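You operate a simulated robot arm through the tools that you are given. There is no shell and no other tool. Be economical: measure what you need, move in short steps, check, and stop when the job is done.

You are at the controls of a simulated robot arm. One attempt, no reset.

TASK
Probe the loose disc at all four turntable stops and leave the thickest of the four under the probe.

Only the result counts: the job must be done as asked and must still hold three seconds after the hand-in. Knocking over, shifting, dropping, spilling or breaking anything else fails it.

THE ROBOT
A 7-joint arm with a two-finger parallel gripper, fixed in place. Base frame: the origin is at the foot of the arm, x ahead of it, y to its left, z up; the work surface is at about z = 0. Units: m, rad, N and s.
With the tool pointing down near the work surface it reaches from about 0.22 to 0.58 m from the base axis. Its first joint turns from -1.152 to 1.152 rad. Payload 2.5 kg.
Tool frame: the origin (TCP) lies between the finger pads and is the grasp point; the fingertips stand 0.023 m ahead of it; z points along the fingers, y is the line along which they close. Largest opening 0.094 m; finger width 0.038, thickness 0.01; the body of the gripper, 0.054 by 0.096 m, starts 0.039 m behind the TCP.
Orientation is that of the tool frame in the base frame, as a unit quaternion [w, x, y, z]. With the fingers straight down and closing along the base's y, the tool's x points along the base's -x, its y along +y and its z along -z.

THE INTERFACE
- The arm moves only by the tool drive_tool. Its argument "commands" is text: rows parted by semicolons, each of 7 numbers parted by spaces: the turn, a rotation vector about the tool's x, y, z in units of 4 degrees (1.0 is 4 degrees), then the shift along the tool's x, y, z in units of 20 mm (1.0 is 20 mm), then the gripper command, from -1 (fully open) to 1 (shut), values between in proportion. In form: rx ry rz dx dy dz hand; .... A call has 1 to 10 rows; each row shifts and turns the commanded pose from where the row before left it, along the tool's axes as they then stand. A call with a number of a shift or a turn outside -1 to 1 is refused whole. A row lasts 0.2 s, in which the tool goes at most 0.05 m and 0.15 rad; a call with a longer step from one row to the next is refused whole, and so is a gripper value outside its range. Where a pose cannot be reached the arm comes as near as it can. A force on the tool above 70 N (or 10 N above the force at the start of the call, whichever is more), or a blocked arm, ends the call early, and 0.2 s more pass. Each finger travels about 0.108 m/s and halts on what it meets, pressing with about 34 N; the grip force reading is that of the motor and also rises with nothing between the fingers. The clock runs only during rows and for 0.2 s after the last one: add rows that do not move to give the fingers time. The reply holds the time, the measured pose of the TCP, the force on the tool along the base axes, the opening and the grip force, in the units named above and with some noise.
- Cameras (640 x 400 px; columns grow to the right, rows downward): "scene" is fixed at [0.1194, -0.4032, 0.5521]; the picture's right is [0.84, -0.54, 0.00], its down [-0.27, -0.42, -0.87] and it looks along [0.47, 0.73, -0.50] (base axes); focal length 234 px, centre (320, 200). "wrist" rides on the gripper at [-0.039, 0, -0.044] in the tool frame; the picture's right is [0.00, -1.00, 0.00], its down [0.97, 0.00, -0.24] and it looks along [0.24, 0.00, 0.97] (tool axes); focal length 218 px, centre (320, 200).
- capture(camera): a new picture of that camera. No time passes.
- locate(camera, pixels): for up to 12 pixels [column, row] of the newest picture of that camera ("zoom" is the newest enlarged one), the place [x, y, z] in the base frame of the surface seen there, good to about 0.002 m. No time passes.
- inspect(camera, box): a new picture of the part [left, top, right, bottom] of that camera's present view, enlarged. No time passes.
- finish_job(): hands the job in; it is judged then, once.

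Go step by step. Measure first, check grasps and placings, and put right what went wrong. The budget is 80 turns and 46 pictures, counting those below and the enlarged ones. Unless the task says otherwise, let go and move clear before handing in, and close with one line.

The tools are called after "Call:" as name(argument=value, ...) on one line, values as JSON. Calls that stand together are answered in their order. drive_tool: Moves the arm, as the interface text tells. Its arguments: {"type":"object","properties":{"commands":{"type":"string"}},"required":["commands"]} The other tools are called the same way: capture (camera) takes a picture; locate (camera, pixels) gives the place of the surface under pixels of a picture; inspect (camera, box) takes an enlarged picture of a part of a camera's view; finish_job () hands the job in.

At the start:

```text
time: 0.0
tcp_pos: [0.2941, 0.1108, 0.4679]
tcp_rot: [0.0, 0.0, 1.0, 0.0]
wrist_force: [0.1, 0.2, 0.8]
width: 0.0941
finger_force: 0.0
```

scene: 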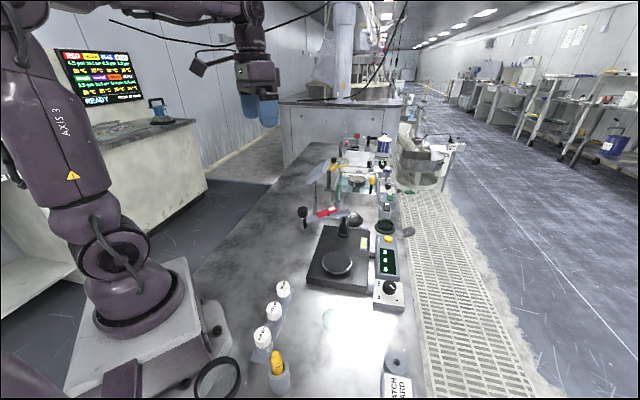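
wrist: 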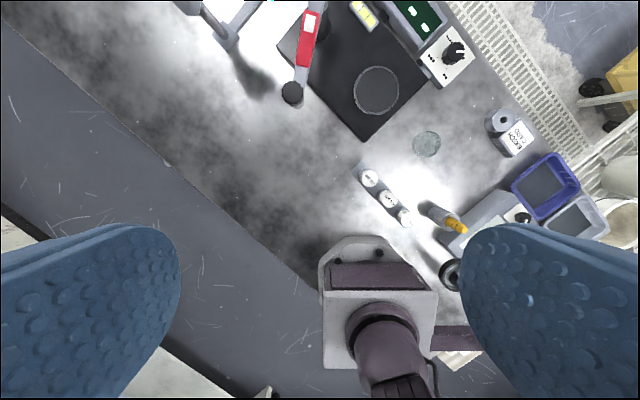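

The pictures show a black base with a turntable disc near scene (337,263), a display near (388,260) and a knob box at (390,290). A loose clear disc seems to lie at wrist (427,144). I'll enlarge these areas.

Call:
inspect(camera="scene", box=[290, 200, 430, 320])

Call:
inspect(camera="wrist", box=[200, 0, 480, 175])

Call:
inspect(camera="scene", box=[180, 270, 430, 400])

```text
3.33 times, centred on (360, 260) of scene
```

zoom: 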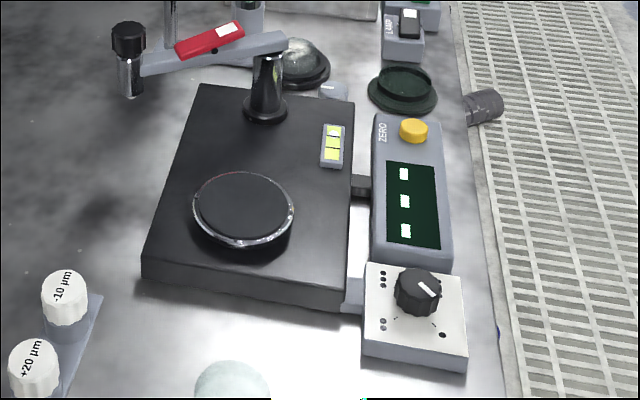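

```text
2.29 times, centred on (340, 88) of wrist
```

zoom: 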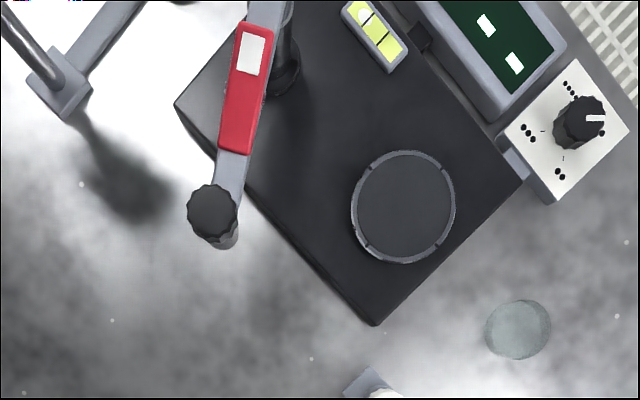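

```text
2.56 times, centred on (305, 335) of scene
```

zoom: 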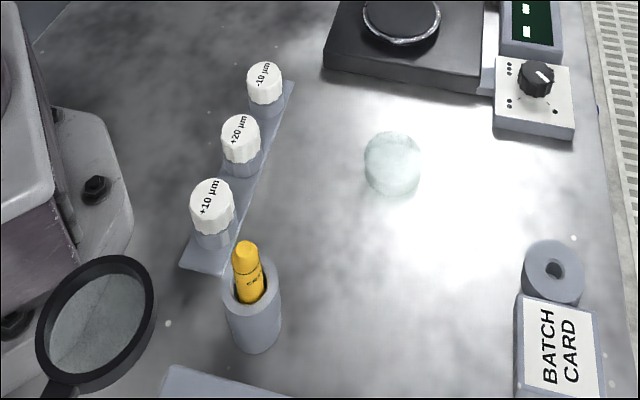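

The gauge arm (red lever, probe at zoom (128,60)) is swung away from the table, the display shows three marks and the knob carries one to four dots. I'll look closer at the arm, knob, display and the other items.

Call:
inspect(camera="scene", box=[290, 140, 370, 240])

Call:
inspect(camera="scene", box=[365, 230, 415, 315])

Call:
inspect(camera="scene", box=[320, 130, 420, 240])

Call:
inspect(camera="scene", box=[50, 45, 150, 108])

```text
4.00 times, centred on (330, 190) of scene
```

zoom: 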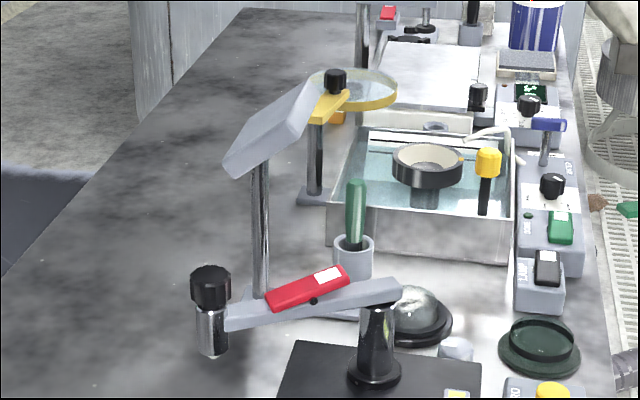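

```text
4.71 times, centred on (390, 272) of scene
```

zoom: 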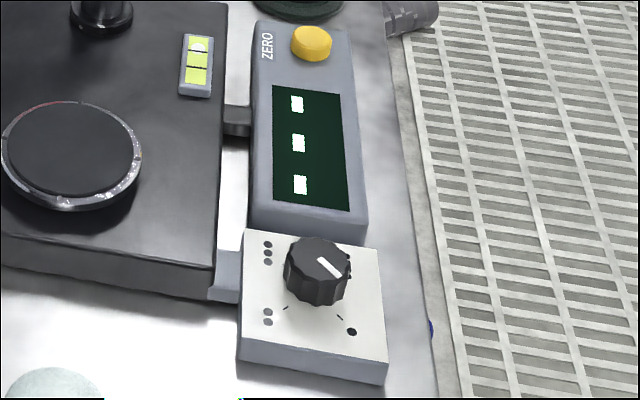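

```text
3.64 times, centred on (370, 185) of scene
```

zoom: 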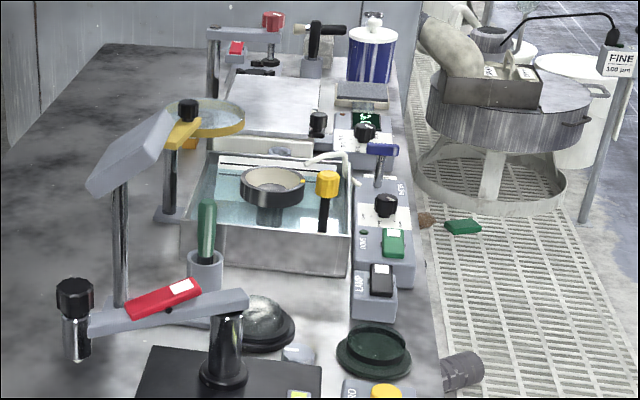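

```text
6.35 times, centred on (100, 76) of scene
```

zoom: 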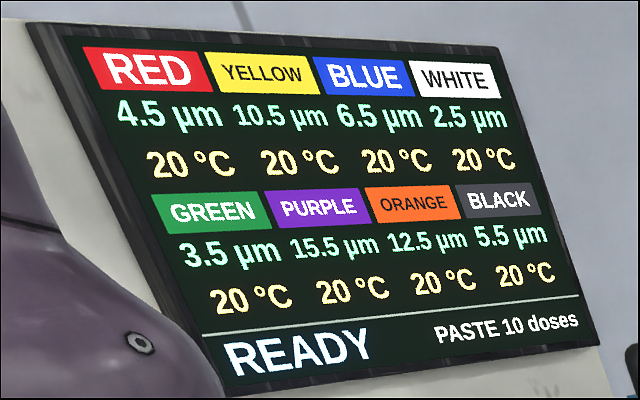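

I'll measure the main parts from a fresh scene picture: the disc, turntable, post, probe, rocker, knob and ZERO button.

Call:
locate(camera="scene", pixels=[[328, 318], [337, 262], [318, 210], [303, 212], [303, 222], [322, 212], [343, 226], [391, 286], [388, 239], [363, 243], [345, 213], [386, 262]])

Call:
locate(camera="wrist", pixels=[[427, 144], [410, 144], [444, 144], [376, 91], [354, 91], [399, 91], [293, 92], [306, 44], [309, 22], [360, 15], [453, 53], [300, 72]])

```text
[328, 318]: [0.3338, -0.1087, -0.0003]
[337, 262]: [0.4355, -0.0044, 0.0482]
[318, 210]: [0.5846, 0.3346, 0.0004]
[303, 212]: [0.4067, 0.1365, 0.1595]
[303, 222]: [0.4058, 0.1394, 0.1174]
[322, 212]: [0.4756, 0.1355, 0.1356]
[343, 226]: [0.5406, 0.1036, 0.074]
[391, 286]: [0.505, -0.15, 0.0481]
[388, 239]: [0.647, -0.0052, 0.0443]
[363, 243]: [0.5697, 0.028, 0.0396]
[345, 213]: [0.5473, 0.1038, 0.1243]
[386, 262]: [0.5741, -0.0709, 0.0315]
```

```text
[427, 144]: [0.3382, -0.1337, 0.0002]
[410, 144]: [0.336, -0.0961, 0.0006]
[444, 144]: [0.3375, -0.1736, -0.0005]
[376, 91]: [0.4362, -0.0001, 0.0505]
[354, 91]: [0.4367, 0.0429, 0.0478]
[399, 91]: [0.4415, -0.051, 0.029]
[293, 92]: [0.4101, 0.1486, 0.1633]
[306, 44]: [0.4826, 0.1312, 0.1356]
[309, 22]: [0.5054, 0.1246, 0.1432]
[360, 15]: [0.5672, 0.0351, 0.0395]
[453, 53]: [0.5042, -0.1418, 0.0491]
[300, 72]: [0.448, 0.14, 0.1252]
```

The disc is around (0.338,-0.134), the turntable centre (0.436,-0.001) with its top at z≈0.05, the post near (0.545,0.103), and the probe near (0.408,0.142). I'll move the wrist camera over the gauge for a closer look.

Call:
drive_tool(commands="0 0 0 -0.8 -0.6 0.8 -1;0 0 0 -0.8 -0.6 0.8 -1;0 0 0 -0.8 -0.6 0.8 -1;0 0 0 -0.8 -0.6 0.8 -1;0 0 0 -0.8 -0.6 0.8 -1;0 0 0 -0.8 -0.6 0.8 -1;0 0 0 -0.8 -0.6 0.8 -1;0 0 0 0 0 0 -1")

Call:
capture(camera="wrist")

```text
time: 1.8
tcp_pos: [0.4049, 0.0274, 0.3537]
tcp_rot: [0.0, -0.001, 1.0, -0.001]
wrist_force: [-0.4, 0.1, -0.1]
width: 0.094
finger_force: 0.1
```

```text
36 pictures are left
```

wrist: 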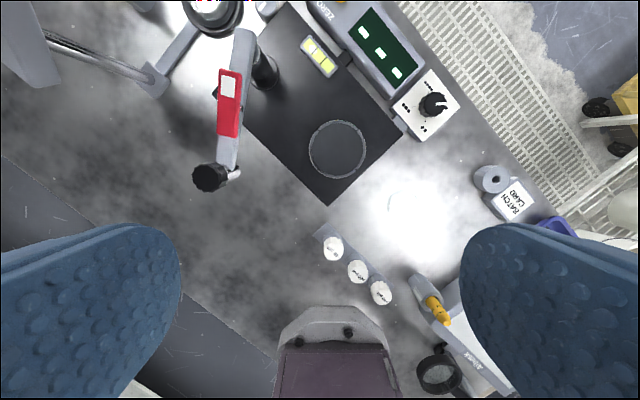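

Call:
inspect(camera="wrist", box=[370, 60, 480, 150])

Call:
inspect(camera="wrist", box=[180, 0, 300, 200])

Call:
inspect(camera="wrist", box=[360, 160, 460, 250])

Call:
locate(camera="wrist", pixels=[[338, 149], [310, 149], [364, 149], [338, 122], [338, 176], [208, 177], [232, 174], [230, 82], [228, 125], [245, 45], [434, 104], [410, 225]])

```text
4.44 times, centred on (425, 105) of wrist
```

zoom: 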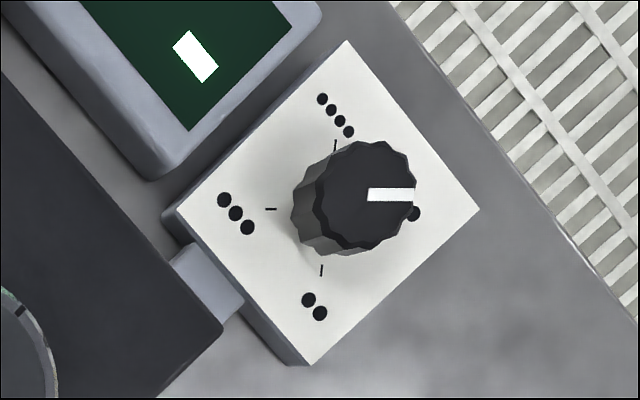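

```text
2.00 times, centred on (240, 100) of wrist
```

zoom: 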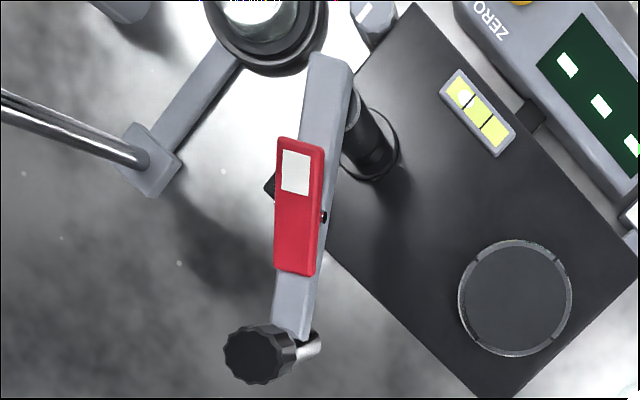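

```text
4.44 times, centred on (410, 205) of wrist
```

zoom: 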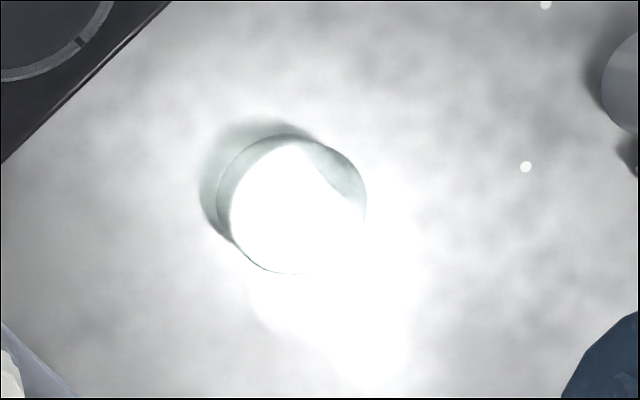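

```text
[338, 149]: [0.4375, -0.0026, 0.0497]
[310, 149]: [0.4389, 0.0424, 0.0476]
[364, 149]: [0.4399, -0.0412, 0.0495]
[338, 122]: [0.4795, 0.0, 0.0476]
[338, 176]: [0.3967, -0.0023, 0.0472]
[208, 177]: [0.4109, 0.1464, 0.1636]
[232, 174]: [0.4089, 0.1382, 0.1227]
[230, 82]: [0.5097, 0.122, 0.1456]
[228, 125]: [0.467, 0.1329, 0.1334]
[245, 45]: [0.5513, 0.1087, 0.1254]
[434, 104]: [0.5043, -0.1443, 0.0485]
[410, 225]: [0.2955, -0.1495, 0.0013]
```

The knob points at one dot (stop 1), the red rocker on the swing arm has its white end up, and the disc is under the lamp glare at wrist (404,205). I'll move over the disc to measure it well.

Call:
drive_tool(commands="0 0 0 0.375 -0.835 0.7 -1;0 0 0 0.375 -0.835 0.7 -1;0 0 0 0.375 -0.835 0.7 -1;0 0 0 0.375 -0.835 0.7 -1;0 0 0 0.375 -0.835 0.7 -1;0 0 0 0.375 -0.835 0.7 -1;0 0 0 0.375 -0.835 0.7 -1;0 0 0 0.375 -0.835 0.7 -1;0 0 0 0.375 -0.835 0.7 -1;0 0 0 0.375 -0.835 0.7 -1")

Call:
capture(camera="wrist")

```text
time: 4.0
tcp_pos: [0.332, -0.1412, 0.2154]
tcp_rot: [0.0, 0.0, 1.0, 0.001]
wrist_force: [-0.6, -0.5, -0.1]
width: 0.0939
finger_force: 0.0
```

```text
32 pictures are left
```

wrist: 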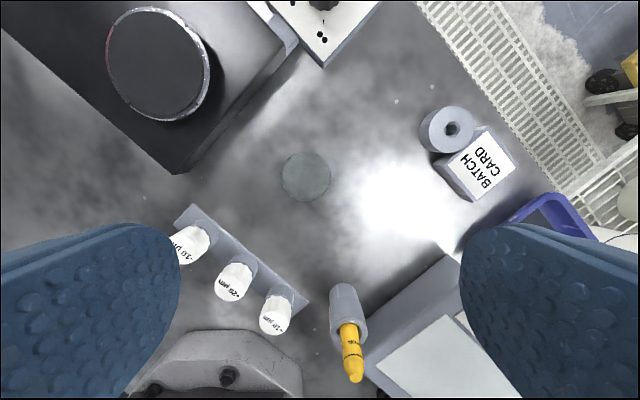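

Call:
inspect(camera="wrist", box=[256, 135, 356, 215])

Call:
locate(camera="wrist", pixels=[[305, 177], [283, 177], [328, 177], [305, 155], [305, 199], [278, 177], [334, 177], [305, 147], [305, 206], [187, 210], [308, 305], [480, 200]])

```text
5.00 times, centred on (306, 175) of wrist
```

zoom: 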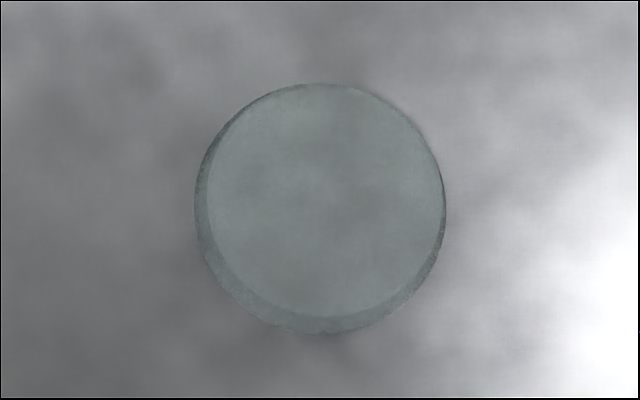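

```text
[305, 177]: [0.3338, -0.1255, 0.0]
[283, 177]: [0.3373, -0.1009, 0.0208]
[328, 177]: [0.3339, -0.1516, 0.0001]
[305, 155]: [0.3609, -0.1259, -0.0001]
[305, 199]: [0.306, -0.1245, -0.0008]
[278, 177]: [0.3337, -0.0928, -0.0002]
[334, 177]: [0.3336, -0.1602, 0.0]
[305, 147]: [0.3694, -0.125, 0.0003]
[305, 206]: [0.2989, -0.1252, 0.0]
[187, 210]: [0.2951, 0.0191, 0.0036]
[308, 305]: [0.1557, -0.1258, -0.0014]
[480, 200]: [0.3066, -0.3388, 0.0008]
```

The two rim arcs in the zoom place the disc's foot at about (0.3365,-0.128), with diameter ≈56 mm and thickness ≈18 mm. I'll descend around it.

Call:
drive_tool(commands="0 0 0 -0.0562 0.161 0.94 -1;0 0 0 -0.0562 0.161 0.94 -1;0 0 0 -0.0562 0.161 0.94 -1;0 0 0 -0.0562 0.161 0.94 -1;0 0 0 0 0 0.94 -1;0 0 0 0 0 0.94 -1;0 0 0 0 0 0.94 -1;0 0 0 0 0 0.94 -1;0 0 0 0 0 0.94 -1;0 0 0 0 0 0.86 -1")

Call:
capture(camera="wrist")

```text
time: 6.2
tcp_pos: [0.3355, -0.1285, 0.0305]
tcp_rot: [0.001, 0.0, 1.0, 0.0]
wrist_force: [-0.3, -0.3, -0.2]
width: 0.0939
finger_force: 0.1
```

```text
30 pictures are left
```

wrist: 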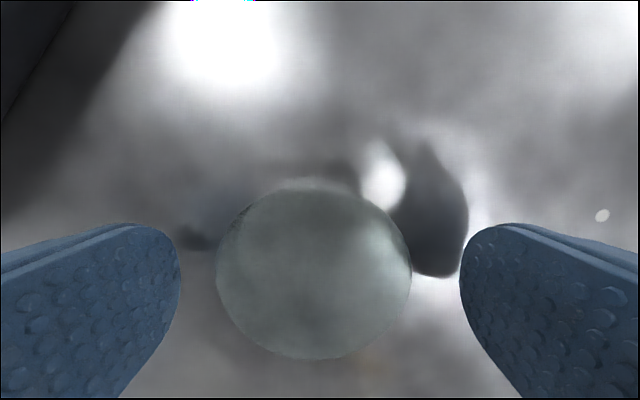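

The disc sits between the fingers at (314,269) and is about 3 mm ahead of the TCP. I'll nudge forward and close.

Call:
drive_tool(commands="0 0 0 -0.15 0 0.15 -1;0 0 0 0 0 0 0;0 0 0 0 0 0 1;0 0 0 0 0 0 1;0 0 0 0 0 0 1")

Call:
capture(camera="wrist")

```text
time: 7.4
tcp_pos: [0.3387, -0.1283, 0.0255]
tcp_rot: [0.001, 0.001, 1.0, 0.001]
wrist_force: [0.2, -0.5, 0.1]
width: 0.0546
finger_force: 33.8
```

```text
29 pictures are left
```

wrist: 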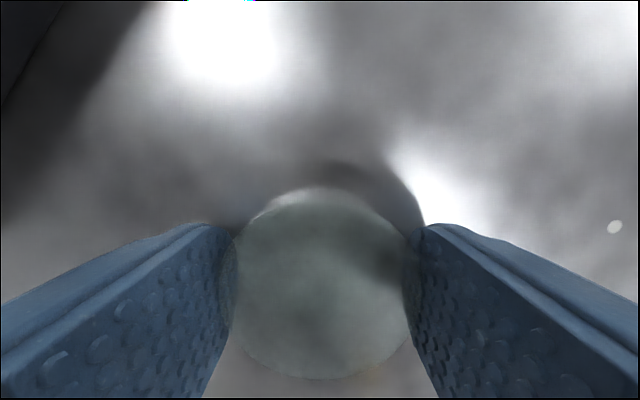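

The disc is gripped at width 0.0546. I'll lift it straight up, then carry it over the turntable.

Call:
drive_tool(commands="0 0 0 0 0 -0.9 1;0 0 0 0 0 -1 1;0 0 0 0 0 -1 1;0 0 0 -0.7 0.92 -1 1;0 0 0 -0.7 0.92 -0.6 1;0 0 0 -0.7 0.92 0 1;0 0 0 -0.7 0.92 0 1;0 0 0 -0.7 0.92 0 1;0 0 0 -0.7 0.92 0 1;0 0 0 -0.7 0.92 0 1")

Call:
capture(camera="wrist")

```text
time: 9.6
tcp_pos: [0.4362, 0.0018, 0.1159]
tcp_rot: [0.001, 0.0, 1.0, 0.0]
wrist_force: [-0.3, 0.6, -0.6]
width: 0.0546
finger_force: 34.5
```

```text
28 pictures are left
```

wrist: 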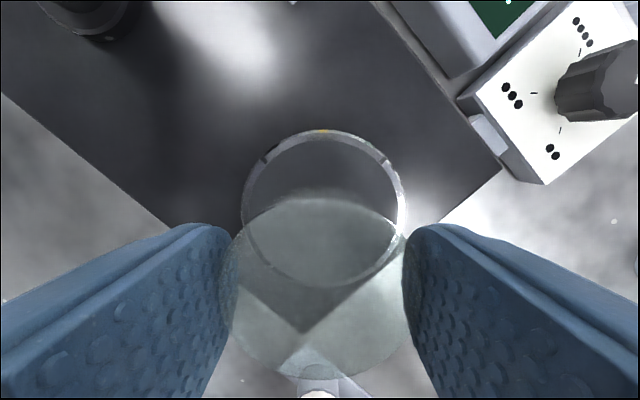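

The turntable ring is visible behind the disc at about (241–406, 130–288). I'll locate its rim to centre properly.

Call:
locate(camera="wrist", pixels=[[323, 134], [270, 153], [380, 155], [246, 195], [402, 195], [323, 140], [325, 165], [300, 180]])

```text
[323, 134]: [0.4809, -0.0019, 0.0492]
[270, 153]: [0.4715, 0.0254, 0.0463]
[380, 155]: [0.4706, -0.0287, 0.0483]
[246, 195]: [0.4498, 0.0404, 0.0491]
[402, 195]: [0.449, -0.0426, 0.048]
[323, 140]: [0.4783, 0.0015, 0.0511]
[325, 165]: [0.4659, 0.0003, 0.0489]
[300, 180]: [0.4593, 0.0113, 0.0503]
```

The rim fit gives the turntable centre at (0.438,-0.001) with its top at z≈0.0495. I'll lower to just above it.

Call:
drive_tool(commands="0 0 0 0 -0.12 0.6 1;0 0 0 0 0 0.6 1;0 0 0 0 0 0.5 1;0 0 0 0 0 0.2 1;0 0 0 0 0 0 1")

```text
time: 10.8
tcp_pos: [0.438, -0.0012, 0.0778]
tcp_rot: [0.001, 0.0, 1.0, 0.0]
wrist_force: [0.0, -1.2, -0.7]
width: 0.0548
finger_force: 34.5
```

Call:
drive_tool(commands="0 0 0 0.06 0 0.06 1;0 0 0 0 0 0.05 1;0 0 0 0 0 0 1")

Call:
capture(camera="wrist")

```text
time: 11.6
tcp_pos: [0.4361, -0.0009, 0.0775]
tcp_rot: [0.0, 0.0, 1.0, 0.0]
wrist_force: [-0.3, -0.1, -1.5]
width: 0.0547
finger_force: 33.9
```

```text
27 pictures are left
```

wrist: 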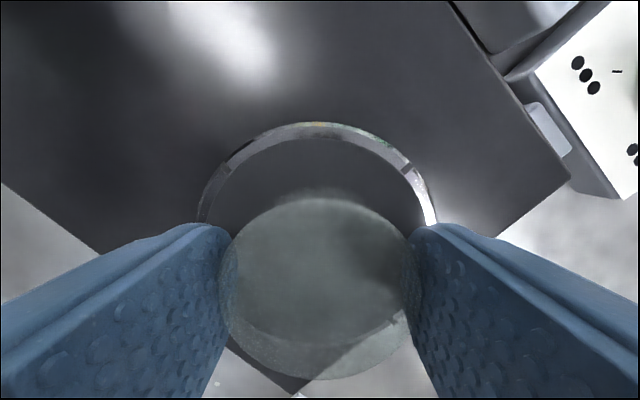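

The disc outline puts its centre at x≈0.435, about 3 mm short of the turntable centre. I'll shift forward and keep lowering in small steps to contact.

Call:
drive_tool(commands="0 0 0 -0.12 0 -0.05 1;0 0 0 0 0 0.05 1;0 0 0 0 0 0.06 1;0 0 0 0 0 0 1")

```text
time: 12.6
tcp_pos: [0.4387, -0.0008, 0.0756]
tcp_rot: [-0.001, -0.001, 1.0, -0.001]
wrist_force: [-5.7, 1.4, 12.0]
width: 0.0548
finger_force: 34.5
```

There's 12 N of upward force, so the disc is seated. I'll ease off slightly and open.

Call:
drive_tool(commands="0 0 0 0 0 -0.03 1;0 0 0 0 0 0 -0.5;0 0 0 0 0 0 -0.7;0 0 0 0 0 0 -0.7;0 0 0 0 0 -0.5 -0.7;0 0 0 0 0 -1 -0.7;0 0 0 0 0 -1 -0.7;0 0 0 0 0 -1 -0.7;0 0 0 0 0 -1 -0.7")

Call:
capture(camera="wrist")

Call:
inspect(camera="scene", box=[290, 200, 430, 320])

```text
time: 14.6
tcp_pos: [0.4379, -0.0033, 0.166]
tcp_rot: [-0.001, 0.001, 1.0, 0.001]
wrist_force: [0.3, -0.6, 0.4]
width: 0.0801
finger_force: 0.0
```

```text
26 pictures are left
```

wrist: 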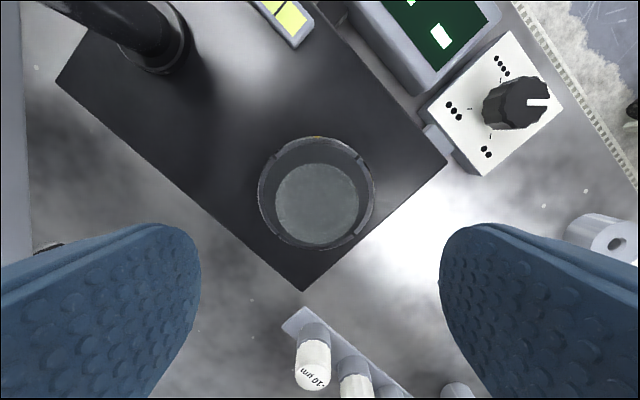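

```text
3.33 times, centred on (360, 260) of scene
```

zoom: 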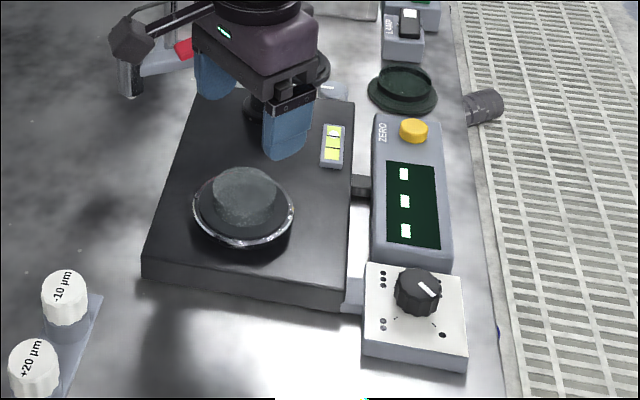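

The disc sits centred on the table, clear of the ring. Before swinging the arm I'll check the clutter near it (lamp panel, pole) and where the probe tip ends.

Call:
capture(camera="scene")

Call:
locate(camera="scene", pixels=[[310, 175], [325, 165], [314, 200], [308, 185], [303, 228], [304, 226], [322, 180], [325, 207], [338, 258], [336, 250], [303, 208]])

```text
24 pictures are left
```

scene: 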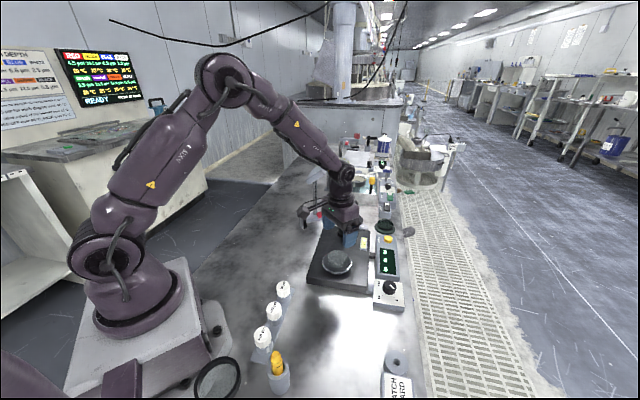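

```text
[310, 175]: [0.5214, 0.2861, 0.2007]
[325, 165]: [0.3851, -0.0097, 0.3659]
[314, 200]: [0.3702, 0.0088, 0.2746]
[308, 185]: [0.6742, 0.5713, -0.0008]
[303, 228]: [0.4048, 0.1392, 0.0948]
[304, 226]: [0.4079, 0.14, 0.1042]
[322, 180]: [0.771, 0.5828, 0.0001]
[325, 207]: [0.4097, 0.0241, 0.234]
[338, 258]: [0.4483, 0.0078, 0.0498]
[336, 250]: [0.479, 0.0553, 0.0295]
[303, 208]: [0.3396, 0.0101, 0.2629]
```

The probe tip is at z≈0.095, clear of the disc top (≈0.068). The lamp panel is at y≈0.29, so there's room behind the arm at y≈0.18. I'll go up and over with the fingers closed.

Call:
drive_tool(commands="0 0 0 0 0 -1 0;0 0 0 0 0 -1 1;0 0 0 0 0.5 -1 1;0 0 0 -0.05 1 -0.4 1;0 0 0 -0.1 1 0 1;0 0 0 -0.1 1 0 1;0 0 0 -0.1 1 0 1;0 0 0 -0.1 1 0 1;0 0 0 0 1 0 1;0 0 0 0 1 0 1")

Call:
drive_tool(commands="0 0 0 0 0.8 0 1;0 0 0 0 0.8 0 1;0 0 0 0 0 0 1")

Call:
capture(camera="wrist")

```text
time: 16.8
tcp_pos: [0.4468, 0.1496, 0.2338]
tcp_rot: [0.0, 0.0, 1.0, 0.0]
wrist_force: [0.7, 0.1, -0.3]
width: 0.0001
finger_force: 33.5
```

```text
time: 17.6
tcp_pos: [0.4466, 0.1806, 0.2328]
tcp_rot: [0.0, 0.0, 1.0, 0.0]
wrist_force: [-0.1, 0.3, 0.0]
width: 0.0
finger_force: 34.1
```

```text
23 pictures are left
```

wrist: 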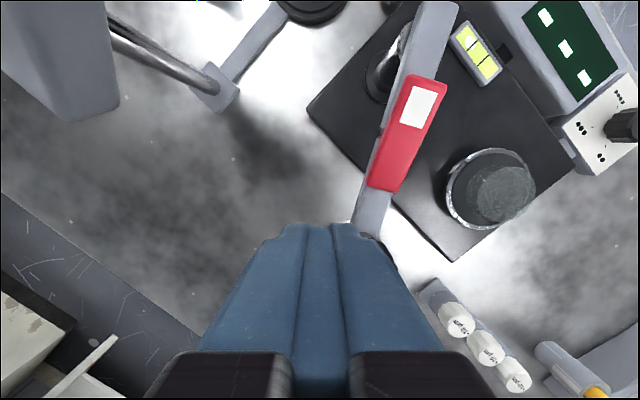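

The bar's near edge at (355,220) works out to y≈0.156, while the finger edge is at y≈0.171, so descending is clear. I'll lower beside the bar.

Call:
drive_tool(commands="0 0 0 0 0 0.93 1;0 0 0 0 0 0.93 1;0 0 0 0 0 0.93 1;0 0 0 0 0 0.93 1;0 0 0 0 0 0.93 1;0 0 0 0 0 0 1")

Call:
capture(camera="wrist")

```text
time: 19.0
tcp_pos: [0.4459, 0.1802, 0.1387]
tcp_rot: [0.0, 0.001, 1.0, 0.0]
wrist_force: [0.9, 0.0, 0.3]
width: 0.0
finger_force: 34.0
```

```text
22 pictures are left
```

wrist: 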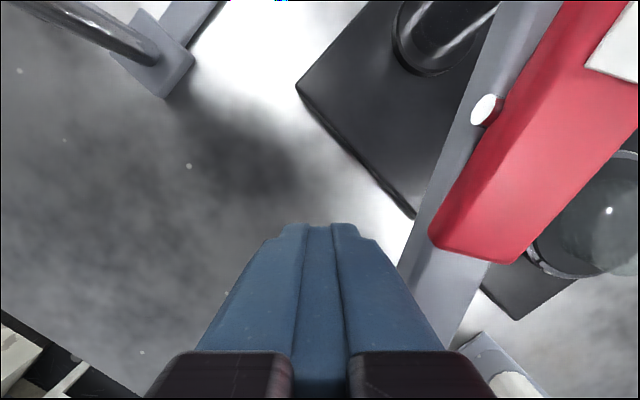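

The fingers are beside the bar. I'll push a short way in −y to see whether the arm swings.

Call:
drive_tool(commands="0 0 0 0 -0.5 0 1;0 0 0 0 -0.5 0 1;0 0 0 0 -0.5 0 1;0 0 0 0 -0.5 0 1;0 0 0 0 0 0 1")

Call:
capture(camera="wrist")

```text
time: 20.2
tcp_pos: [0.4477, 0.1382, 0.1406]
tcp_rot: [0.001, 0.0, 1.0, 0.0]
wrist_force: [-0.1, -0.2, 0.0]
width: 0.0001
finger_force: 34.4
```

```text
21 pictures are left
```

wrist: 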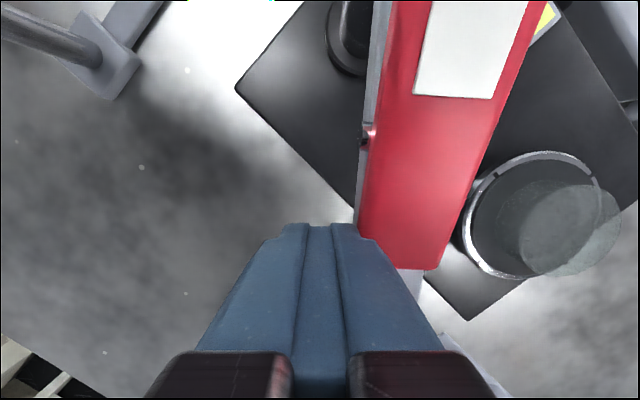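

The arm swings freely. I'll keep pushing along the arc toward the turntable.

Call:
drive_tool(commands="0 0 0 -0.03 -0.5 0 1;0 0 0 -0.03 -0.5 0 1;0 0 0 -0.05 -0.5 0 1;0 0 0 -0.05 -0.5 0 1;0 0 0 -0.1 -0.5 0 1;0 0 0 -0.1 -0.5 0 1;0 0 0 0 0 0 1")

Call:
capture(camera="wrist")

Call:
inspect(camera="scene", box=[290, 200, 430, 320])

```text
time: 21.8
tcp_pos: [0.4543, 0.0807, 0.1425]
tcp_rot: [0.0, 0.0, 1.0, 0.0]
wrist_force: [-0.3, -0.2, 0.4]
width: 0.0002
finger_force: 33.9
```

```text
20 pictures are left
```

wrist: 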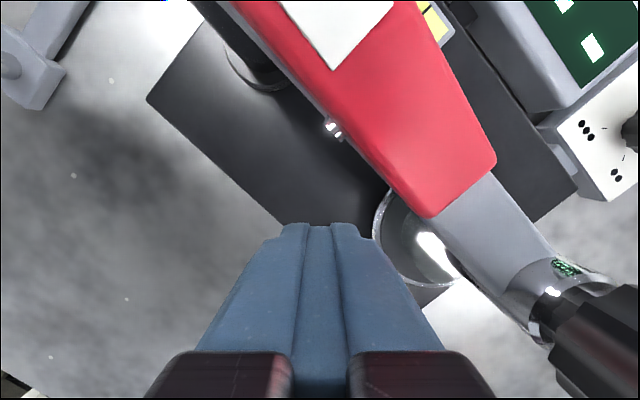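

```text
3.33 times, centred on (360, 260) of scene
```

zoom: 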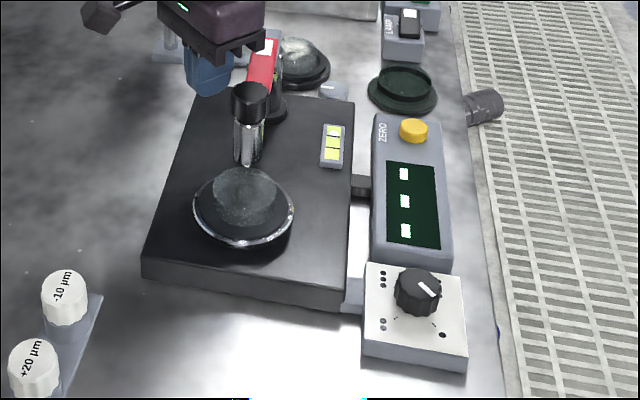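

The arm is now over the base with the probe at zoom (248,130). I'll locate the probe relative to the disc.

Call:
locate(camera="zoom", pixels=[[250, 90], [248, 130], [246, 160], [246, 195], [225, 195], [265, 100], [272, 190], [218, 200]])

Call:
locate(camera="wrist", pixels=[[600, 330], [555, 270], [480, 215], [540, 300], [420, 80]])

```text
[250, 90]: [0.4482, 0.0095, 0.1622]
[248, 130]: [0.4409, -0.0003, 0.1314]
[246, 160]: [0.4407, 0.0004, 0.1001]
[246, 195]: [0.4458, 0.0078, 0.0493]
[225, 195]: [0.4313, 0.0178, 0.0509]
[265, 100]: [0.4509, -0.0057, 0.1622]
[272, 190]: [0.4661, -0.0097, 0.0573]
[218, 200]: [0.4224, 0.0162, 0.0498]
```

```text
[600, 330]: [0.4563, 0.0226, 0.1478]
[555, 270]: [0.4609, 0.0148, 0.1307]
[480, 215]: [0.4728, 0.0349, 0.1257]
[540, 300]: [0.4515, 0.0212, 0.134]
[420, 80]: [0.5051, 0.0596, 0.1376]
```

The probe axis is at about (0.447,0.008), around 12 mm off the turntable centre along the arm, so the arm appears home. Next is the red rocker. Its raised white end should be near (0.52,0.08,0.145), so I'll go above it.

Call:
drive_tool(commands="0 0 0 0 0 -0.9 1;0 0 0 0 0 -0.9 1;0 0 0 0 0 -0.9 1;0 0 0 0 0 -0.9 1;0 0 0 -0.9 0.1 0 1;0 0 0 -0.9 0.1 0 1;0 0 0 -0.9 0.1 0 1;0 0 0 -1 0.1 0 1;0 0 0 0 0 0 1")

Call:
capture(camera="wrist")

Call:
inspect(camera="scene", box=[310, 180, 410, 300])

```text
time: 23.8
tcp_pos: [0.5293, 0.0889, 0.2132]
tcp_rot: [0.0, 0.0, 1.0, 0.0]
wrist_force: [-0.1, 0.5, 0.2]
width: 0.0
finger_force: 34.1
```

```text
18 pictures are left
```

wrist: 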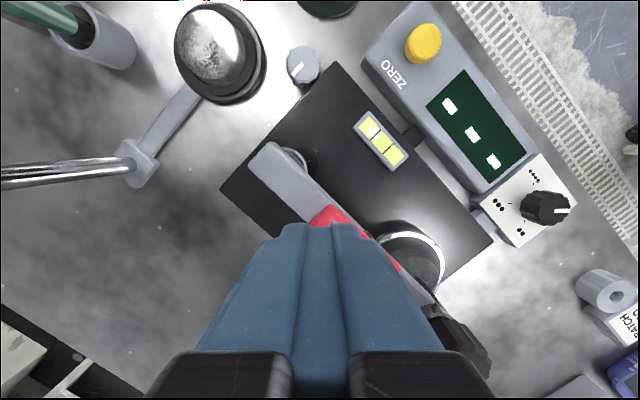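

```text
3.33 times, centred on (360, 240) of scene
```

zoom: 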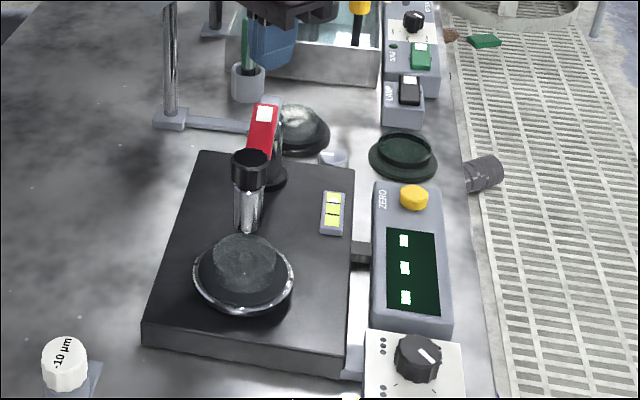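

The rocker's post-side end shows at (325,210) just ahead of the fingertips. I'll measure it and check the finger's overlap.

Call:
locate(camera="wrist", pixels=[[325, 210], [333, 217], [312, 218], [270, 150], [300, 180], [375, 240], [390, 262]])

Call:
locate(camera="zoom", pixels=[[264, 113], [264, 104], [258, 150], [262, 130], [248, 155]])

```text
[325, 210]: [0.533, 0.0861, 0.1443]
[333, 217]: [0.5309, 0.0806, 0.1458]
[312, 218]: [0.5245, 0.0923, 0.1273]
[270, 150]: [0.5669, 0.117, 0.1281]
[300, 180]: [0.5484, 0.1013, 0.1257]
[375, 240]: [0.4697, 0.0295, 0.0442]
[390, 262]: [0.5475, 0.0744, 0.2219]
```

```text
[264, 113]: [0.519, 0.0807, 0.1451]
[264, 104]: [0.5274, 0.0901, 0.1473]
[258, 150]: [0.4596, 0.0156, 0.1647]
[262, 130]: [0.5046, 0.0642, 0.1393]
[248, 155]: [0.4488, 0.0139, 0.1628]
```

The white end's tip is at (0.53,0.087,0.146). I'll descend and press it gradually.

Call:
drive_tool(commands="0 0 0 0.05 -0.15 0.8 1;0 0 0 0 0 0.8 1;0 0 0 0 0 0.4 1;0 0 0 0 0 0.2 1;0 0 0 0 0 0.15 1;0 0 0 0 0 0.15 1;0 0 0 0 0 0.1 1;0 0 0 0 0 0 1")

Call:
inspect(camera="scene", box=[310, 180, 410, 300])

```text
time: 25.6
tcp_pos: [0.5271, 0.0854, 0.1613]
tcp_rot: [0.0, -0.001, 1.0, 0.0]
wrist_force: [0.3, 0.1, 0.2]
width: 0.0001
finger_force: 34.2
```

```text
3.33 times, centred on (360, 240) of scene
```

zoom: 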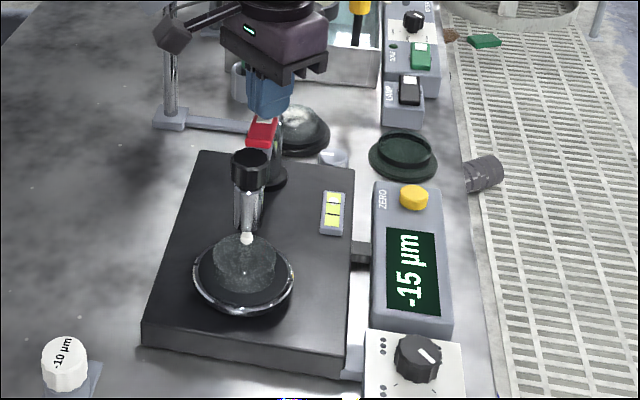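

The rocker flipped, the probe touched down and the display reads −15 µm at stop 1. I'll raise the probe before turning by pressing the rocker's other end, near (0.4855,0.0465).

Call:
drive_tool(commands="0 0 0 0 0 -1 1;0 0 0 0 0 -1 1;0 0 0 0.7 -0.65 0 1;0 0 0 0.7 -0.65 0 1;0 0 0 0.68 -0.65 0 1;0 0 0 0 0 0.8 1;0 0 0 0 0 0.5 1;0 0 0 0 0 0.35 1;0 0 0 0 0 0.3 1;0 0 0 0 0 0.1 1")

Call:
inspect(camera="scene", box=[310, 180, 410, 300])

```text
time: 27.8
tcp_pos: [0.4862, 0.0472, 0.1607]
tcp_rot: [0.001, -0.001, 1.0, 0.001]
wrist_force: [-1.2, -1.1, 3.1]
width: 0.0
finger_force: 34.1
```

```text
3.33 times, centred on (360, 240) of scene
```

zoom: 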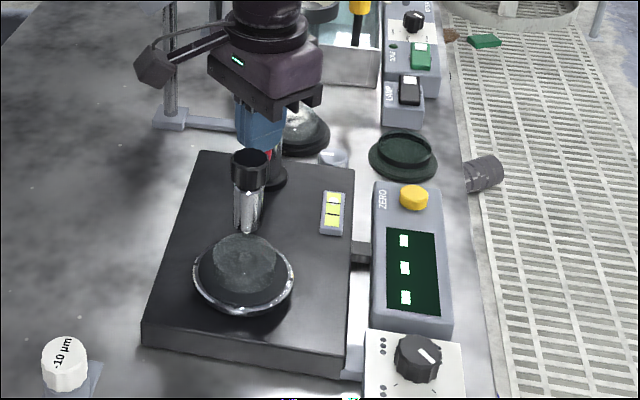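

The display is back to dashes, so the probe is up. I'll move over the selector knob at about (0.504,-0.145) with the fingers opened.

Call:
drive_tool(commands="0 0 0 0 0 -1 1;0 0 0 0 0 -1 1;0 0 0 0 0 -1 1;0 0 0 -0.09 -0.96 0 -0.4;0 0 0 -0.09 -0.96 0 -0.4;0 0 0 -0.09 -0.96 0 -0.4;0 0 0 -0.09 -0.96 0 -0.4;0 0 0 -0.09 -0.96 0 -0.4;0 0 0 -0.09 -0.96 0 -0.4;0 0 0 -0.09 -0.96 0 -0.4")

Call:
drive_tool(commands="0 0 0 -0.09 -0.96 0 -0.4;0 0 0 -0.09 -0.96 0 -0.4;0 0 0 -0.09 -0.96 0 -0.4;0 0 0 0 0 1 -0.4;0 0 0 0 0 1 -0.4;0 0 0 0 0 1 -0.4;0 0 0 0 0 0 -0.4")

Call:
capture(camera="wrist")

Call:
locate(camera="wrist", pixels=[[320, 200], [320, 230], [290, 200], [350, 200], [320, 170], [260, 200]])

```text
time: 30.0
tcp_pos: [0.4985, -0.0885, 0.2205]
tcp_rot: [-0.001, 0.0, 1.0, 0.0]
wrist_force: [0.5, 0.1, 0.3]
width: 0.0658
finger_force: 0.1
```

```text
time: 31.6
tcp_pos: [0.503, -0.1436, 0.1594]
tcp_rot: [-0.001, 0.001, 1.0, -0.001]
wrist_force: [-0.3, 0.2, 0.4]
width: 0.0659
finger_force: 0.0
```

```text
14 pictures are left
```

wrist: 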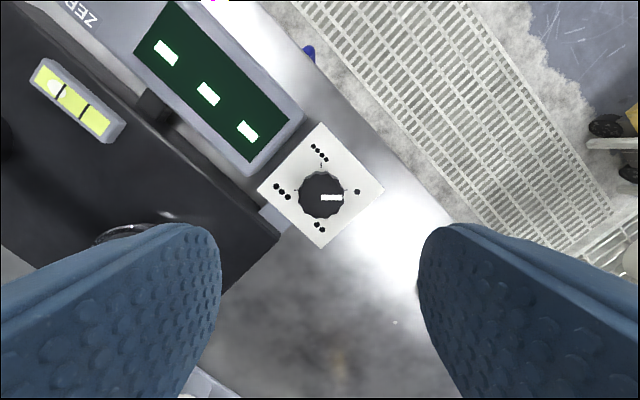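

```text
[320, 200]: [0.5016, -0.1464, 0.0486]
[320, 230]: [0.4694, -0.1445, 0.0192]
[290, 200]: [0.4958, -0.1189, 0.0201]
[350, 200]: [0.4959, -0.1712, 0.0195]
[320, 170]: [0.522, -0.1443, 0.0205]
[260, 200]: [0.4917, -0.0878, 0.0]
```

The knob is centred at (321,195), i.e. (0.504,-0.145), with its top at 0.0486 above a box top at 0.020. I'll lower, grip it and turn 90° clockwise (as seen from above) to two dots.

Call:
drive_tool(commands="0 0 0 -0.05 -0.06 0.9 -0.4;0 0 0 0 0 0.9 -0.4;0 0 0 0 0 0.9 -0.4;0 0 0 0 0 0.9 -0.4;0 0 0 0 0 0.9 -0.4;0 0 0 0 0 0.9 -0.4;0 0 0 0 0 0 -0.4;0 0 0 0 0 0 1;0 0 0 0 0 0 1;0 0 0 0 0 0 1")

Call:
drive_tool(commands="0 0 1 0 0 0 1;0 0 1 0 0 0 1;0 0 1 0 0 0 1;0 0 1 0 0 0 1;0 0 1 0 0 0 1;0 0 1 0 0 0 1;0 0 1 0 0 0 1;0 0 1 0 0 0 1;0 0 1 0 0 0 1;0 0 1 0 0 0 1")

```text
time: 33.8
tcp_pos: [0.5055, -0.1457, 0.0516]
tcp_rot: [0.0, -0.001, 1.0, 0.002]
wrist_force: [0.4, 13.4, 1.4]
width: 0.033
finger_force: 45.5
```

```text
time: 36.0
tcp_pos: [0.5069, -0.1452, 0.0524]
tcp_rot: [0.0, 0.343, 0.939, 0.001]
wrist_force: [6.3, 15.7, 4.1]
width: 0.0329
finger_force: 45.2
```

The knob is gripped (33 mm) and has turned 40° with modest force. I'll finish the remaining 50° and release.

Call:
drive_tool(commands="0 0 1 0 0 0 1;0 0 1 0 0 0 1;0 0 1 0 0 0 1;0 0 1 0 0 0 1;0 0 1 0 0 0 1;0 0 1 0 0 0 1;0 0 1 0 0 0 1;0 0 1 0 0 0 1;0 0 1 0 0 0 1;0 0 1 0 0 0 1")

Call:
drive_tool(commands="0 0 1 0 0 0 1;0 0 1 0 0 0 1;0 0 0.5 0 0 0 1;0 0 0 0 0 0 1;0 0 0 0 0 0 -0.4;0 0 0 0 0 0 -0.4;0 0 0 0 0 -1 -0.4;0 0 0 0 0 -1 -0.4;0 0 0 0 0 -1 -0.4;0 0 0 0 0 -1 -0.4")

Call:
inspect(camera="scene", box=[310, 210, 410, 310])

```text
time: 38.2
tcp_pos: [0.5053, -0.1461, 0.0511]
tcp_rot: [-0.001, 0.643, 0.766, 0.001]
wrist_force: [-12.3, 22.8, 28.3]
width: 0.033
finger_force: 45.0
```

```text
time: 40.4
tcp_pos: [0.5056, -0.1453, 0.1313]
tcp_rot: [0.0, 0.707, 0.707, 0.0]
wrist_force: [-0.4, 1.1, 0.6]
width: 0.0658
finger_force: 0.0
```

```text
4.00 times, centred on (360, 260) of scene
```

zoom: 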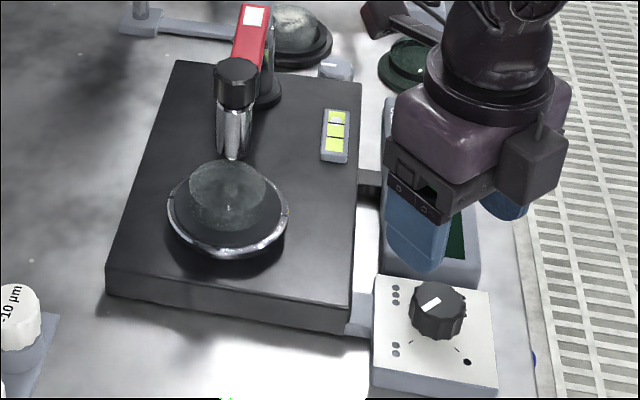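

The pointer now shows two dots. I'll carry the closed fingers back over the rocker's white end (tool x is now base +y) and press.

Call:
drive_tool(commands="0 0 0 0 0 -0.9 0;0 0 0 0 0 -0.9 1;0 0 0 0 0 -0.9 1;0 0 0 0.5 0 -0.75 1;0 0 0 1 0.1 0 1;0 0 0 1 0.1 0 1;0 0 0 1 0.1 0 1;0 0 0 1 0.1 0 1;0 0 0 1 0.1 0 1;0 0 0 1 0.1 0 1")

Call:
drive_tool(commands="0 0 0 1 0.1 0 1;0 0 0 1 0.1 0 1;0 0 0 1 0.1 0 1;0 0 0 1 0.1 0 1;0 0 0 1 0.07 0 1;0 0 0 0 0 0 1")

```text
time: 42.6
tcp_pos: [0.5182, -0.0167, 0.2]
tcp_rot: [0.0, 0.707, 0.707, 0.0]
wrist_force: [-0.3, 0.0, -0.3]
width: 0.0002
finger_force: 33.8
```

```text
time: 44.0
tcp_pos: [0.5271, 0.0832, 0.2]
tcp_rot: [-0.001, 0.707, 0.707, 0.0]
wrist_force: [0.1, 0.6, -0.3]
width: 0.0
finger_force: 33.6
```

I'm above the white end, so I'll press down.

Call:
drive_tool(commands="0 0 0 0.1 0 0.8 1;0 0 0 0 0 0.5 1;0 0 0 0 0 0.35 1;0 0 0 0 0 0.3 1;0 0 0 0 0 0 1;0 0 0 0 0 0 1")

Call:
inspect(camera="scene", box=[310, 180, 410, 300])

```text
time: 45.4
tcp_pos: [0.5263, 0.0866, 0.1619]
tcp_rot: [0.0, 0.707, 0.707, 0.0]
wrist_force: [0.4, -0.1, -0.3]
width: 0.0
finger_force: 34.4
```

```text
3.33 times, centred on (360, 240) of scene
```

zoom: 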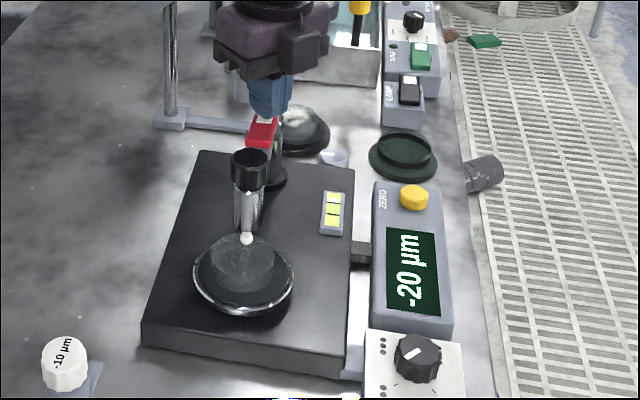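

Stop 2 reads −20 µm. I'll raise the probe, go up, then unwind the wrist by 90° while moving back toward the knob.

Call:
drive_tool(commands="0 0 0 0 0 -1 1;0 0 0 0 0 -1 1;0 0 0 -0.66 -0.67 0 1;0 0 0 -0.66 -0.67 0 1;0 0 0 -0.66 -0.67 0 1;0 0 0 0 0 0.8 1;0 0 0 0 0 0.5 1;0 0 0 0 0 0.4 1;0 0 0 0 0 0.35 1;0 0 0 0 0 0 1")

Call:
drive_tool(commands="0 0 0 0 0 -1 1;0 0 0 0 0 -1 1;0 0 0 0 0 -1 1;0 0 0 -1 0.1 0 1;0 0 0 -1 0.1 0 1;0 0 0 -1 0.1 0 1;0 0 0 -1 0.1 0 1;0 0 0 -1 0.1 0 1;0 0 0 -1 0.1 0 1;0 0 0 -1 0.1 0 1")

Call:
drive_tool(commands="0 0 0 -0.9 0.1 0 0;0 0 0 -0.9 0.1 0 -0.4;0 0 -1 0 0 0 -0.4;0 0 -1 0 0 0 -0.4;0 0 -1 0 0 0 -0.4;0 0 -1 0 0 0 -0.4;0 0 -1 0 0 0 -0.4;0 0 -1 0 0 0 -0.4;0 0 -1 0 0 0 -0.4;0 0 -1 0 0 0 -0.4")

Call:
drive_tool(commands="0 0 -1 0 0 0 -0.4;0 0 -1 0 0 0 -0.4;0 0 -1 0 0 0 -0.4;0 0 -1 0 0 0 -0.4;0 0 -1 0 0 0 -0.4;0 0 -1 0 0 0 -0.4;0 0 -1 0 0 0 -0.4;0 0 -1 0 0 0 -0.4;0 0 -1 0 0 0 -0.4;0 0 -1 0 0 0 -0.4")

Call:
drive_tool(commands="0 0 -1 0 0 0 -0.4;0 0 -1 0 0 0 -0.4;0 0 -1 0 0 0 -0.4;0 0 -1 0 0 0 -0.4;0 0 -0.5 0 0 0 -0.4;0 0 0 0 0 0 -0.4")

```text
time: 47.6
tcp_pos: [0.4859, 0.0469, 0.1603]
tcp_rot: [0.0, 0.707, 0.707, 0.001]
wrist_force: [0.0, -0.5, -0.5]
width: 0.0
finger_force: 34.2
```

```text
time: 49.8
tcp_pos: [0.5005, -0.0941, 0.2196]
tcp_rot: [0.0, 0.707, 0.707, 0.001]
wrist_force: [-0.1, 0.4, -0.3]
width: 0.0002
finger_force: 34.1
```

```text
time: 52.0
tcp_pos: [0.5041, -0.1292, 0.2201]
tcp_rot: [0.0, 0.484, 0.875, 0.001]
wrist_force: [-0.3, -0.2, 0.3]
width: 0.0658
finger_force: 0.1
```

```text
time: 54.2
tcp_pos: [0.505, -0.131, 0.2192]
tcp_rot: [0.0, 0.157, 0.988, 0.0]
wrist_force: [-0.1, 0.2, -0.4]
width: 0.066
finger_force: 0.0
```

```text
time: 55.6
tcp_pos: [0.5037, -0.1301, 0.2203]
tcp_rot: [0.0, 0.0, 1.0, 0.0]
wrist_force: [0.6, -1.4, 0.7]
width: 0.0657
finger_force: 0.0
```

I'm back at zero yaw near the knob. I'll verify the probe is up before turning.

Call:
drive_tool(commands="0 0 0 -0.05 -0.72 0 -0.4;0 0 0 0 0 0 -0.4")

Call:
inspect(camera="scene", box=[310, 210, 410, 310])

```text
time: 56.2
tcp_pos: [0.5057, -0.1437, 0.221]
tcp_rot: [-0.001, 0.0, 1.0, 0.0]
wrist_force: [-0.3, -0.4, -0.2]
width: 0.0658
finger_force: 0.1
```

```text
4.00 times, centred on (360, 260) of scene
```

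zoom: 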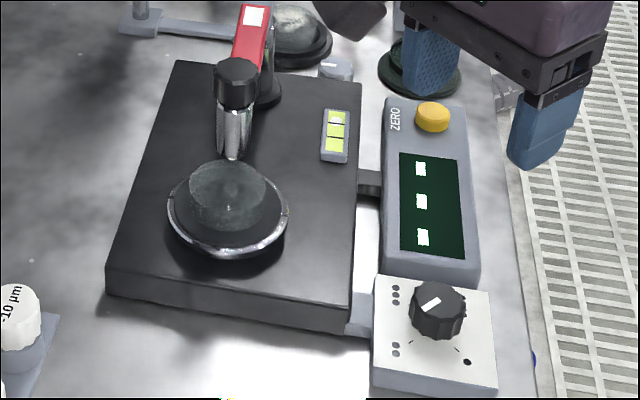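

The dashes confirm the probe is raised. I'll lower, grip and turn another 90° to three dots.

Call:
drive_tool(commands="0 0 0 0 0 1 -0.4;0 0 0 0 0 1 -0.4;0 0 0 0 0 1 -0.4;0 0 0 0 0 1 -0.4;0 0 0 0 0 1 -0.4;0 0 0 0 0 1 -0.4;0 0 0 0 0 1 -0.4;0 0 0 0 0 1 -0.4;0 0 0 0 0 0.45 -0.4;0 0 0 0 0 0 -0.4")

Call:
drive_tool(commands="0 0 0 0 0 0 1;0 0 0 0 0 0 1;0 0 0 0 0 0 1;0 0 1 0 0 0 1;0 0 1 0 0 0 1;0 0 1 0 0 0 1;0 0 1 0 0 0 1;0 0 1 0 0 0 1;0 0 1 0 0 0 1;0 0 1 0 0 0 1")

Call:
drive_tool(commands="0 0 1 0 0 0 1;0 0 1 0 0 0 1;0 0 1 0 0 0 1;0 0 1 0 0 0 1;0 0 1 0 0 0 1;0 0 1 0 0 0 1;0 0 1 0 0 0 1;0 0 1 0 0 0 1;0 0 1 0 0 0 1;0 0 1 0 0 0 1")

Call:
drive_tool(commands="0 0 1 0 0 0 1;0 0 1 0 0 0 1;0 0 1 0 0 0 1;0 0 1 0 0 0 1;0 0 1 0 0 0 1;0 0 0.5 0 0 0 1;0 0 0 0 0 0 1;0 0 0 0 0 0 -0.4;0 0 0 0 0 0 -0.4;0 0 0 0 0 -1 -0.4")

```text
time: 58.4
tcp_pos: [0.5058, -0.1448, 0.0506]
tcp_rot: [0.0, 0.0, 1.0, 0.0]
wrist_force: [0.6, 0.2, -0.1]
width: 0.0656
finger_force: 0.0
```

```text
time: 60.6
tcp_pos: [0.5054, -0.1444, 0.0512]
tcp_rot: [-0.002, 0.242, 0.97, -0.001]
wrist_force: [-24.4, 2.2, 26.4]
width: 0.0329
finger_force: 44.8
```

```text
time: 62.8
tcp_pos: [0.5054, -0.1444, 0.0509]
tcp_rot: [0.0, 0.559, 0.829, 0.0]
wrist_force: [-10.4, -5.3, 18.9]
width: 0.0328
finger_force: 45.1
```

```text
time: 65.0
tcp_pos: [0.5045, -0.1453, 0.0718]
tcp_rot: [0.0, 0.708, 0.706, -0.001]
wrist_force: [-0.2, 0.1, 0.0]
width: 0.0659
finger_force: 0.1
```

The turn is done and the fingers are clear. I'll go back to the rocker's white end and lower the probe.

Call:
drive_tool(commands="0 0 0 0 0 -1 -0.4;0 0 0 0 0 -1 -0.4;0 0 0 0 0 -1 0;0 0 0 0 0 -1 1;0 0 0 0 0 -1 1;0 0 0 0 0 -1 1;0 0 0 0.6 0 -0.45 1;0 0 0 1 0.1 0 1;0 0 0 1 0.1 0 1;0 0 0 1 0.1 0 1")

Call:
drive_tool(commands="0 0 0 1 0.1 0 1;0 0 0 1 0.1 0 1;0 0 0 1 0.1 0 1;0 0 0 1 0.1 0 1;0 0 0 1 0.1 0 1;0 0 0 1 0.1 0 1;0 0 0 1 0.1 0 1;0 0 0 1 0.07 0 1;0 0 0 0 0 0 1")

```text
time: 67.2
tcp_pos: [0.5118, -0.0722, 0.2]
tcp_rot: [0.001, 0.707, 0.707, 0.0]
wrist_force: [0.3, -0.2, -0.4]
width: 0.0001
finger_force: 33.8
```

```text
time: 69.2
tcp_pos: [0.5266, 0.0877, 0.2018]
tcp_rot: [0.0, 0.707, 0.707, 0.0]
wrist_force: [0.1, -0.4, -0.1]
width: 0.0
finger_force: 33.8
```

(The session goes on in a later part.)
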